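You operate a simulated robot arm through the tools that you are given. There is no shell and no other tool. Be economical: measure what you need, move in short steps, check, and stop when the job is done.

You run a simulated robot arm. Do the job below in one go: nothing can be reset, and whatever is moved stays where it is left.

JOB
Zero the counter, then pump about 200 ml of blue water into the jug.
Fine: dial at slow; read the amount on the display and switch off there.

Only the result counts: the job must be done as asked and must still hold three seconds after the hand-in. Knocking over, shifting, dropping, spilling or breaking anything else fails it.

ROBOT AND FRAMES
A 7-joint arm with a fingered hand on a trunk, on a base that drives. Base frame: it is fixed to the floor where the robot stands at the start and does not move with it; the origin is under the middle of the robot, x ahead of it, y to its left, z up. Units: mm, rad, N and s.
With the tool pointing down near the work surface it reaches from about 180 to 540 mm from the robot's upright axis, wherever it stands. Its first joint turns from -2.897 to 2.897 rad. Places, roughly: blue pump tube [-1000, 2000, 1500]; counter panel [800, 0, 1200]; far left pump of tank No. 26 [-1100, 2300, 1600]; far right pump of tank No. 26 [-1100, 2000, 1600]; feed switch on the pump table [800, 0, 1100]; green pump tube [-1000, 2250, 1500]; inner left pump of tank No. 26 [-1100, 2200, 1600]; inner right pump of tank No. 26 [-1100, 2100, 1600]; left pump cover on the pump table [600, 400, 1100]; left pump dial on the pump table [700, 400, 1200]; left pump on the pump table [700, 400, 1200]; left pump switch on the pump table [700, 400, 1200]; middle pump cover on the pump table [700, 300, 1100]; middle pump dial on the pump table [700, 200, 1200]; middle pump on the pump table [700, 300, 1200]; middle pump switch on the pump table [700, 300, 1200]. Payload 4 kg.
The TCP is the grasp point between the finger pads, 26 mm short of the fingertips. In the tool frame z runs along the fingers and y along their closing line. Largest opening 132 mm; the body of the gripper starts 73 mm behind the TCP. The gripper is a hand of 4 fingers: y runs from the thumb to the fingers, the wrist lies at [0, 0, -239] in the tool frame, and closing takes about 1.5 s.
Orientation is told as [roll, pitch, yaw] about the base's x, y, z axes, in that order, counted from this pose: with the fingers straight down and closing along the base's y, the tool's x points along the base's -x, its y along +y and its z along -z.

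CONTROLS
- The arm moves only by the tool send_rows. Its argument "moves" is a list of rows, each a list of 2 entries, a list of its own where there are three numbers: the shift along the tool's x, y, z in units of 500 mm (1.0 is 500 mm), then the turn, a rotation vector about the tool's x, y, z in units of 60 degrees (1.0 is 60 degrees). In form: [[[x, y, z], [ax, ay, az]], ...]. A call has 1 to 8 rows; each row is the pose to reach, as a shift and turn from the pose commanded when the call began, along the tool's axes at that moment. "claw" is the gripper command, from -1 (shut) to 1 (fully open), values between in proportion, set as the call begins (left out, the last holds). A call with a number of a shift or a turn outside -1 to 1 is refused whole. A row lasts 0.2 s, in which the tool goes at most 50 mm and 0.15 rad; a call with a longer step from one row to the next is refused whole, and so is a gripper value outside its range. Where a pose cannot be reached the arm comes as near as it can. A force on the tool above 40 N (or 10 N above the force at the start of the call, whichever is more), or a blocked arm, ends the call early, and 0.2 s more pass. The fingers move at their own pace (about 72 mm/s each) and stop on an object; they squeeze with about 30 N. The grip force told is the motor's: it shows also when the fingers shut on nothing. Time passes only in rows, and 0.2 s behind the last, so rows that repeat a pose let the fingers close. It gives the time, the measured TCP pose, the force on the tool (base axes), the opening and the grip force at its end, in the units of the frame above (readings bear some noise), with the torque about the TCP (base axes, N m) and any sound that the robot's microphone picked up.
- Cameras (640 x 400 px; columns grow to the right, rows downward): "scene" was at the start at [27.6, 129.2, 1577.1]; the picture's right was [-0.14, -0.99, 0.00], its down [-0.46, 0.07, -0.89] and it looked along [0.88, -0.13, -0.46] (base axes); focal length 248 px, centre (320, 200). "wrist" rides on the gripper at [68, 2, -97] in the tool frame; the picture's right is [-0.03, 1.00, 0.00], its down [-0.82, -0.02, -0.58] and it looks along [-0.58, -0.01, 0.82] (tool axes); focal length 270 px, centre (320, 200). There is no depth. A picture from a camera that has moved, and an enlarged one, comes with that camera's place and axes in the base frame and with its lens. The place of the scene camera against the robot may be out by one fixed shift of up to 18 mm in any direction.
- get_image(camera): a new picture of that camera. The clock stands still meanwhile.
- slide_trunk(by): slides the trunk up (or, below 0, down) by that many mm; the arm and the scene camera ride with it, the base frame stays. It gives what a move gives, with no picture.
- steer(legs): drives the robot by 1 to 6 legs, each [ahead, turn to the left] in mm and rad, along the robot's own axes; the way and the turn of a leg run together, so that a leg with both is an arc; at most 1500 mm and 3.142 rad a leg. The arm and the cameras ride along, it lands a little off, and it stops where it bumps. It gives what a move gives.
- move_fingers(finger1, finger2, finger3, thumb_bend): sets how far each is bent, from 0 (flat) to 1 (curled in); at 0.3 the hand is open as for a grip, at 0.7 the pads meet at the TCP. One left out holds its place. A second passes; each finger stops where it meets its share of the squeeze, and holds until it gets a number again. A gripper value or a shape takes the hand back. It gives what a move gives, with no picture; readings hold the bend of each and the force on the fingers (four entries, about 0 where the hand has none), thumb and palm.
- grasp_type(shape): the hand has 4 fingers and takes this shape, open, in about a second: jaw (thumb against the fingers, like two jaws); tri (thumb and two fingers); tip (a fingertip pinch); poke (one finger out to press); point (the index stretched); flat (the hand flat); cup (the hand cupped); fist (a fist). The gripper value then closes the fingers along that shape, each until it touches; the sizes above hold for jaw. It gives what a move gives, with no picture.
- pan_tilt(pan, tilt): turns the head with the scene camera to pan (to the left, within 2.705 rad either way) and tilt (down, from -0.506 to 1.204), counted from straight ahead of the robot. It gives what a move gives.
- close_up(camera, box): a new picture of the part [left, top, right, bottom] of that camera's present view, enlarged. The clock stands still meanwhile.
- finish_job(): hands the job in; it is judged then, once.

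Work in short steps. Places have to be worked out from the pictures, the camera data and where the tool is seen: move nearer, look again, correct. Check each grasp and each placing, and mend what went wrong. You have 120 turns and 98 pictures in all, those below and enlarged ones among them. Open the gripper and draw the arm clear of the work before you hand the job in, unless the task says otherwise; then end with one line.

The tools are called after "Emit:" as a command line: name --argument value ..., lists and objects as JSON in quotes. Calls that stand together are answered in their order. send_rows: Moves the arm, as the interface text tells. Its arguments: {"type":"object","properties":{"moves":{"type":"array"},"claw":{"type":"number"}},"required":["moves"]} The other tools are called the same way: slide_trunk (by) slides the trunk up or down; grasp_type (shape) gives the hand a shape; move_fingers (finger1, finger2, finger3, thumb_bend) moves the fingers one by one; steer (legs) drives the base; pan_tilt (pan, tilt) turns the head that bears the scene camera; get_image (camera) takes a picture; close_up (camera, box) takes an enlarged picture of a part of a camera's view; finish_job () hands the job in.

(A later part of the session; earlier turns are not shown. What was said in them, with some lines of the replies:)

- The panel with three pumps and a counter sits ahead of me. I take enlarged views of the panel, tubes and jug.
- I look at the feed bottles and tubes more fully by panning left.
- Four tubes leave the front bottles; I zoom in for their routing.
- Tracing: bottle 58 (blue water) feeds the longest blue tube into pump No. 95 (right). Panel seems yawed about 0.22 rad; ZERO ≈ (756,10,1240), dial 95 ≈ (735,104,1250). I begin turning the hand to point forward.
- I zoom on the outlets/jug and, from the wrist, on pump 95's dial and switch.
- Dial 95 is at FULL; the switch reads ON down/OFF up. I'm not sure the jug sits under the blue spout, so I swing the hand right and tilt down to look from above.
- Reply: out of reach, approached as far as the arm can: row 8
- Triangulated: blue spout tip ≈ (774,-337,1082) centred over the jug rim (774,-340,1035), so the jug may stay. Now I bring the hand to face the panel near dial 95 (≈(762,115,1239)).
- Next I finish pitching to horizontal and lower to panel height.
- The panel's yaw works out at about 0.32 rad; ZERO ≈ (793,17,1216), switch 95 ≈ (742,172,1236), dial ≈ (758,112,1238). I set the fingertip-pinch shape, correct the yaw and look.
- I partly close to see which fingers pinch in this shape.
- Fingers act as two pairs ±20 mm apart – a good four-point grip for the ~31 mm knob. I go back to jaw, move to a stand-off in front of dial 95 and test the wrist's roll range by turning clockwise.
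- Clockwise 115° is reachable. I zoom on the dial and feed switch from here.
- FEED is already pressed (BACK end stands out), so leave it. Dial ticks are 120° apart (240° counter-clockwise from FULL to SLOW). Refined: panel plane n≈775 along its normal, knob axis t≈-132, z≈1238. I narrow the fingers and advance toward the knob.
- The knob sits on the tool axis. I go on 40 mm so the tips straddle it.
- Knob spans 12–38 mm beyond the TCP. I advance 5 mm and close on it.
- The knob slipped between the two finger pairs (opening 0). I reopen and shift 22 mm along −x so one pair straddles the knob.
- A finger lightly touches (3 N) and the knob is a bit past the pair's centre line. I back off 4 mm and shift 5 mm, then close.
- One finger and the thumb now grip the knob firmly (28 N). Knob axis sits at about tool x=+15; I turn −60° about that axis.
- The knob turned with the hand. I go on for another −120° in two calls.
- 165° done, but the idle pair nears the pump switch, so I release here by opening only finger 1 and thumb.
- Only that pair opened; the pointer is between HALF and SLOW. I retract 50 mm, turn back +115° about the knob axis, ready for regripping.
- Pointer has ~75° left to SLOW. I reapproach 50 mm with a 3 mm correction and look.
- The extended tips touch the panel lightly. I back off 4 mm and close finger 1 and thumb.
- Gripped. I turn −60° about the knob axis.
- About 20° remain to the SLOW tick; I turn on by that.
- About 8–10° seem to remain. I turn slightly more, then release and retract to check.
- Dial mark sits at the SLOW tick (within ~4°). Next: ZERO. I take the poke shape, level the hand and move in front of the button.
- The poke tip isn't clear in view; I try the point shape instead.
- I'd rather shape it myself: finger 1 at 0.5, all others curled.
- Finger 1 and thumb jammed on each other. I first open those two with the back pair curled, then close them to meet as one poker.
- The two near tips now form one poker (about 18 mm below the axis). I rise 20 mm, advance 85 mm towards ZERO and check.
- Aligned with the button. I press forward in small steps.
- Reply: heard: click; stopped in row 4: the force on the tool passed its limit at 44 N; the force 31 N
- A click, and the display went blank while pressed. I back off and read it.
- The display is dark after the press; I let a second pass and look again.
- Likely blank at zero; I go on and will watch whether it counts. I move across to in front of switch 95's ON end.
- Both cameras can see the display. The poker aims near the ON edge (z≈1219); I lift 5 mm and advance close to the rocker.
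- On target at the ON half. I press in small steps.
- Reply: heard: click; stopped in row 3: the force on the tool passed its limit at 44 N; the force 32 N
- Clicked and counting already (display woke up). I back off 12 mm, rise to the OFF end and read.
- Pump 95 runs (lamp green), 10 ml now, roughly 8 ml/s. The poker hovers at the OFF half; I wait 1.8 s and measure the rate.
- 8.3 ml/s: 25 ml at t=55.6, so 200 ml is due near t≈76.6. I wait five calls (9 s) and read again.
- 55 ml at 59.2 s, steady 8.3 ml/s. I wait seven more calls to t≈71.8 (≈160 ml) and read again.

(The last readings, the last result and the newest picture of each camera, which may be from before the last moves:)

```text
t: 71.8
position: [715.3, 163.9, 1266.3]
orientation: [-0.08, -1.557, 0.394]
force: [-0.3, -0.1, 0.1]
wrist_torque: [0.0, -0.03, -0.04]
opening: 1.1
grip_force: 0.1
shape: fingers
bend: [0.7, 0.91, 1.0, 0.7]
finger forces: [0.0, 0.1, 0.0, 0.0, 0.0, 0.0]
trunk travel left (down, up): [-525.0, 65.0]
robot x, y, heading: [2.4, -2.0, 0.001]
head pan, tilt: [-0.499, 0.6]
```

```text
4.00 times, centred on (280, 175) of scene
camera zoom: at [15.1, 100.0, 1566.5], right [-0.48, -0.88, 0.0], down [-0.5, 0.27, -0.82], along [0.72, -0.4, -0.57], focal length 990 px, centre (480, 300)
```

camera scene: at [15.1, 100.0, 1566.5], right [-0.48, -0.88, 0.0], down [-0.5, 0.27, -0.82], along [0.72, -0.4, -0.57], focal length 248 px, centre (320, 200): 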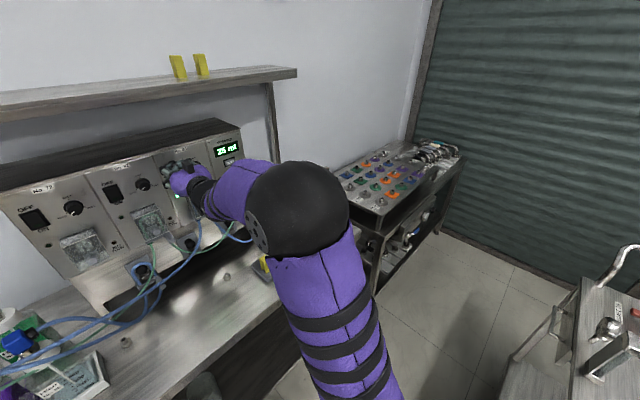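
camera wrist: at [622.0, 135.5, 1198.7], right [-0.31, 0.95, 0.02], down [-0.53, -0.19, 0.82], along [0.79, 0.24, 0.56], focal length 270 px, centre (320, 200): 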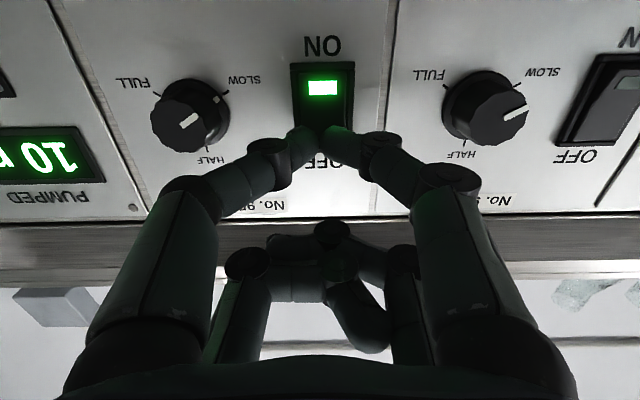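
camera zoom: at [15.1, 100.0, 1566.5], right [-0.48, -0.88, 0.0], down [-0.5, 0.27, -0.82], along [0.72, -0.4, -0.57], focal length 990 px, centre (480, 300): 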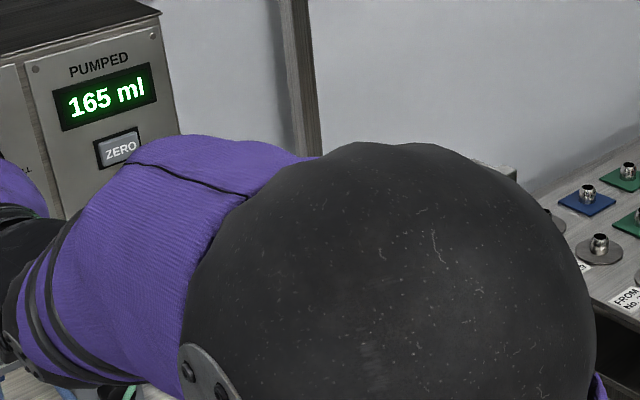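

165 ml at 71.8 s (≈8.5 ml/s). I wait to t≈75.0, then press OFF at once.

Emit:
send_rows --moves '[[[0, 0, 0], [0, 0, 0]], [[0, 0, 0], [0, 0, 0]], [[0, 0, 0], [0, 0, 0]], [[0, 0, 0], [0, 0, 0]], [[0, 0, 0], [0, 0, 0]], [[0, 0, 0], [0, 0, 0]], [[0, 0, 0], [0, 0, 0]], [[0, 0, 0], [0, 0, 0]]]'

Emit:
send_rows --moves '[[[0, 0, 0], [0, 0, 0]], [[0, 0, 0], [0, 0, 0]], [[0, 0, 0], [0, 0, 0]], [[0, 0, 0], [0, 0, 0]], [[0, 0, 0], [0, 0, 0]]]'

Emit:
close_up --camera "scene" --box '[200, 125, 360, 225]'

```text
t: 73.6
position: [715.9, 163.5, 1266.9]
orientation: [-0.082, -1.554, 0.394]
force: [0.4, -0.3, 0.0]
wrist_torque: [-0.02, -0.03, 0.0]
opening: 0.8
grip_force: 0.0
shape: fingers
bend: [0.7, 0.91, 1.0, 0.7]
finger forces: [0.1, 0.1, 0.0, 0.0, 0.0, 0.0]
trunk travel left (down, up): [-525.0, 65.0]
robot x, y, heading: [1.2, -0.9, -0.003]
head pan, tilt: [-0.499, 0.6]
```

```text
t: 74.8
position: [716.5, 163.0, 1265.7]
orientation: [-0.082, -1.553, 0.394]
force: [0.4, 0.8, 0.3]
wrist_torque: [-0.04, 0.02, -0.02]
opening: 0.9
grip_force: 0.1
shape: fingers
bend: [0.7, 0.91, 1.0, 0.7]
finger forces: [0.1, 0.1, 0.1, 0.0, 0.1, 0.1]
trunk travel left (down, up): [-525.0, 65.0]
robot x, y, heading: [2.5, -1.6, -0.004]
head pan, tilt: [-0.499, 0.6]
```

```text
4.00 times, centred on (280, 175) of scene
camera zoom: at [15.1, 100.0, 1566.5], right [-0.48, -0.88, 0.0], down [-0.5, 0.27, -0.82], along [0.72, -0.4, -0.57], focal length 990 px, centre (480, 300)
```

zoom: 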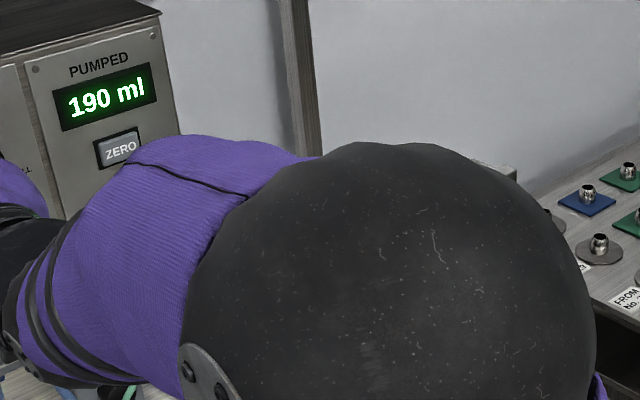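

190 ml: press OFF now.

Emit:
send_rows --moves '[[[0, 0, 0.014], [0, 0, 0]], [[0, 0, 0.026], [0, 0, 0]], [[0, 0, 0.038], [0, 0, 0]], [[0, 0, 0.05], [0, 0, 0]], [[0, 0, 0.06], [0, 0, 0]]]'

Emit:
close_up --camera "scene" --box '[150, 125, 310, 225]'

```text
t: 75.5
position: [727.2, 165.9, 1265.8]
orientation: [-0.12, -1.553, 0.43]
force: [-33.9, -9.4, 1.3]
wrist_torque: [-0.15, 0.76, -0.07]
opening: 0.0
grip_force: 21.1
shape: fingers
bend: [0.73, 0.91, 1.0, 0.71]
finger forces: [20.8, 0.0, 0.0, 0.1, 21.0, 0.0]
trunk travel left (down, up): [-525.0, 65.0]
robot x, y, heading: [2.6, -1.2, 0.001]
head pan, tilt: [-0.499, 0.6]
heard: click
stopped in row 3: the force on the tool passed its limit at 45 N (the readings are from after the stop); the commanded pose is now the measured one
```

```text
4.00 times, centred on (230, 175) of scene
camera zoom: at [9.4, 98.5, 1566.8], right [-0.48, -0.88, 0.0], down [-0.49, 0.27, -0.83], along [0.73, -0.4, -0.56], focal length 990 px, centre (680, 300)
```

zoom: 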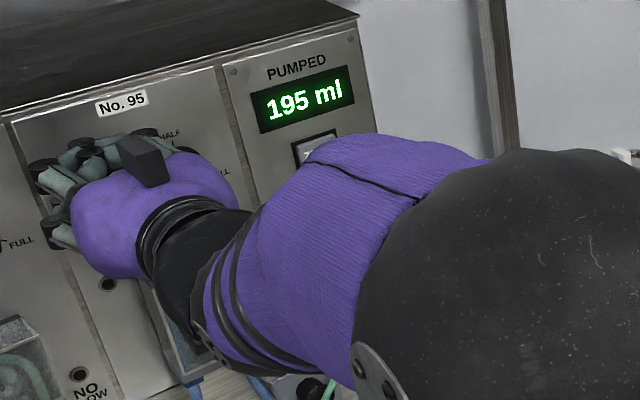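

Clicked off at 195 ml. I back away, and check lamp, display and jug.

Emit:
send_rows --moves '[[[0, 0, -0.04], [0, 0, 0]], [[0, 0, -0.1], [0, 0, 0]], [[0, 0, -0.18], [0, 0, 0]], [[0, 0, -0.26], [0, 0, 0]], [[-0.05, 0, -0.3], [0, 0, 0]], [[-0.1, 0.05, -0.3], [0, 0, 0]], [[-0.15, 0.1, -0.3], [0, 0, 0]]]'

Emit:
grasp_type --shape "jaw"

Emit:
pan_tilt --pan -0.35 --tilt 0.6

Emit:
get_image --camera "scene"

```text
t: 77.1
position: [574.8, 169.5, 1342.3]
orientation: [-0.103, -1.548, 0.412]
force: [0.2, 0.1, 1.1]
wrist_torque: [0.0, -0.04, 0.0]
opening: 0.8
grip_force: 0.0
shape: fingers
bend: [0.7, 0.91, 1.0, 0.7]
finger forces: [0.0, 0.1, 0.0, 0.0, 0.0, 0.0]
trunk travel left (down, up): [-525.0, 65.0]
robot x, y, heading: [-3.1, -1.6, -0.003]
head pan, tilt: [-0.499, 0.6]
```

```text
t: 78.0
position: [574.4, 168.9, 1341.1]
orientation: [-0.079, -1.551, 0.392]
force: [-0.2, -0.5, 0.1]
wrist_torque: [0.02, 0.0, -0.01]
opening: 131.8
grip_force: 0.1
shape: jaw
bend: [0.3, 0.3, 0.3, 0.3]
finger forces: [0.0, 0.0, 0.0, 0.0, 0.1, 0.1]
trunk travel left (down, up): [-525.0, 65.0]
robot x, y, heading: [-5.0, 2.4, -0.002]
head pan, tilt: [-0.499, 0.6]
```

```text
t: 78.7
position: [575.3, 169.5, 1341.0]
orientation: [-0.078, -1.55, 0.39]
force: [0.4, 0.0, 0.1]
wrist_torque: [-0.01, -0.02, 0.0]
opening: 131.9
grip_force: 0.1
shape: jaw
bend: [0.3, 0.3, 0.3, 0.3]
finger forces: [0.0, 0.1, 0.0, 0.0, 0.0, 0.0]
trunk travel left (down, up): [-525.0, 65.0]
robot x, y, heading: [0.1, 0.7, -0.004]
head pan, tilt: [-0.351, 0.6]
```

```text
35 pictures are left
camera scene: at [20.4, 111.9, 1566.5], right [-0.35, -0.94, 0.0], down [-0.53, 0.2, -0.83], along [0.77, -0.28, -0.56], focal length 248 px, centre (320, 200)
```

scene: 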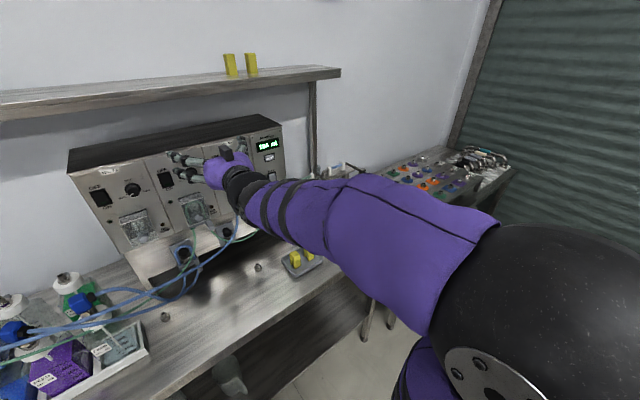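

The arm hides the jug. I draw the arm back and tilt the hand down toward its start pose.

Emit:
send_rows --moves '[[[-0.01, -0.02, -0.03], [0, 0.125, 0]], [[-0.02, -0.04, -0.06], [0, 0.25, 0]], [[-0.03, -0.06, -0.09], [0, 0.375, 0]], [[-0.04, -0.08, -0.12], [0, 0.5, 0]], [[-0.05, -0.1, -0.15], [0, 0.625, 0]], [[-0.06, -0.12, -0.18], [0, 0.75, 0]], [[-0.06, -0.14, -0.2], [0, 0.875, 0]], [[-0.06, -0.16, -0.22], [0, 1.0, 0]]]'

Emit:
get_image --camera "scene"

Emit:
get_image --camera "wrist"

```text
t: 80.5
position: [495.1, 60.5, 1373.4]
orientation: [-0.002, -0.502, 0.312]
force: [-0.7, 0.1, 0.5]
wrist_torque: [-0.02, -0.03, 0.0]
opening: 131.9
grip_force: 0.1
shape: jaw
bend: [0.3, 0.3, 0.3, 0.3]
finger forces: [0.1, 0.0, 0.0, 0.0, 0.0, 0.0]
trunk travel left (down, up): [-525.0, 65.0]
robot x, y, heading: [-1.7, -2.1, -0.001]
head pan, tilt: [-0.351, 0.6]
```

```text
34 pictures are left
camera scene: at [20.8, 112.1, 1566.5], right [-0.34, -0.94, 0.0], down [-0.53, 0.19, -0.82], along [0.77, -0.28, -0.57], focal length 248 px, centre (320, 200)
```

scene: 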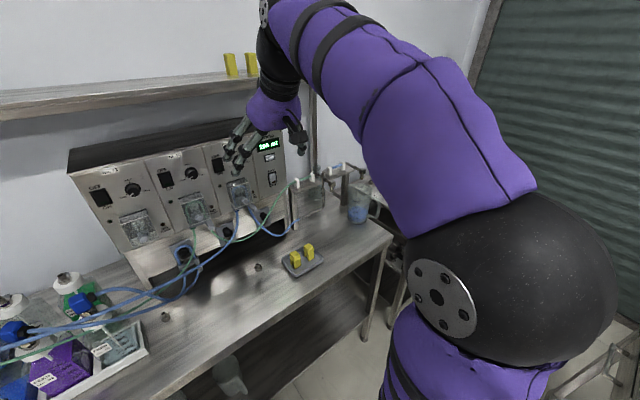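

```text
33 pictures are left
camera wrist: at [392.9, 30.4, 1426.4], right [-0.28, 0.96, 0.01], down [0.42, 0.12, 0.9], along [0.86, 0.26, -0.44], focal length 270 px, centre (320, 200)
```

wrist: 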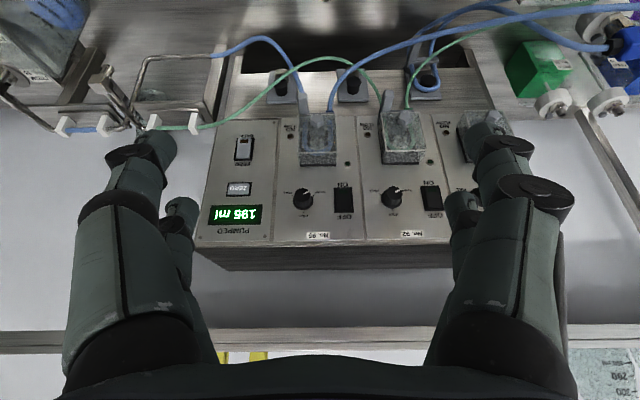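

Emit:
close_up --camera "scene" --box '[250, 140, 410, 240]'

Emit:
close_up --camera "wrist" --box '[190, 110, 450, 260]'

```text
4.00 times, centred on (330, 190) of scene
camera zoom: at [20.8, 112.1, 1566.5], right [-0.34, -0.94, 0.0], down [-0.53, 0.19, -0.82], along [0.77, -0.28, -0.57], focal length 990 px, centre (280, 240)
```

zoom: 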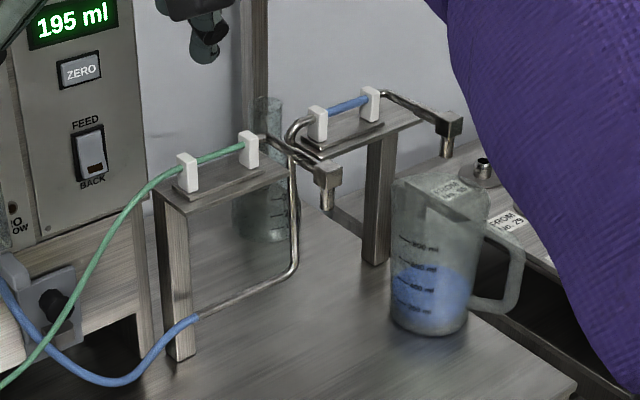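

```text
2.46 times, centred on (320, 185) of wrist
camera zoom: at [392.9, 30.4, 1426.4], right [-0.28, 0.96, 0.01], down [0.42, 0.12, 0.9], along [0.86, 0.26, -0.44], focal length 665 px, centre (320, 237)
```

zoom: 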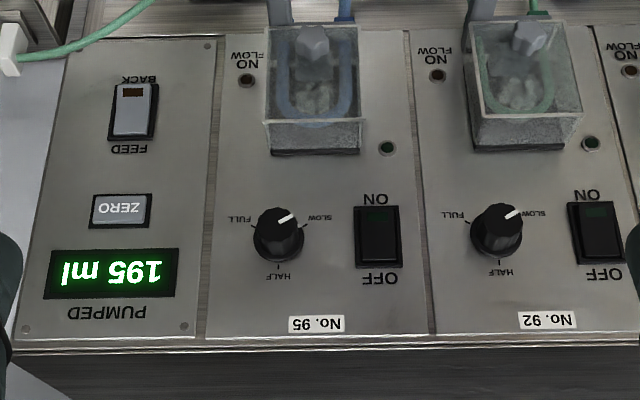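

Blue water is in the jug, pump off, display steady at 195 ml. I zoom on the jug's level as a cross-check.

Emit:
close_up --camera "scene" --box '[338, 175, 386, 230]'

```text
7.27 times, centred on (362, 202) of scene
camera zoom: at [20.8, 112.1, 1566.5], right [-0.34, -0.94, 0.0], down [-0.53, 0.19, -0.82], along [0.77, -0.28, -0.57], focal length 1800 px, centre (14, 182)
```

zoom: 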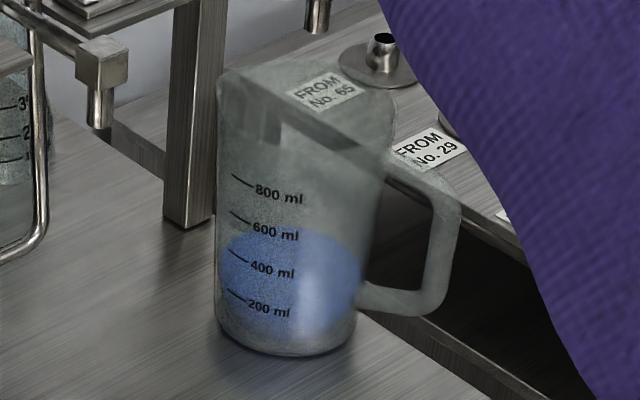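

The water surface's front edge lies at the jug's 200 ml mark, which agrees with the display. Pump 95 is off, the arm is clear and the hand open, so I hand in.

Emit:
finish_job

```text
The job is handed in.
```

I zeroed the counter, turned pump No. 95's dial to SLOW, pumped blue water into the jug, and switched off with the display at 195 ml (about 200); the jug's own marks agree.
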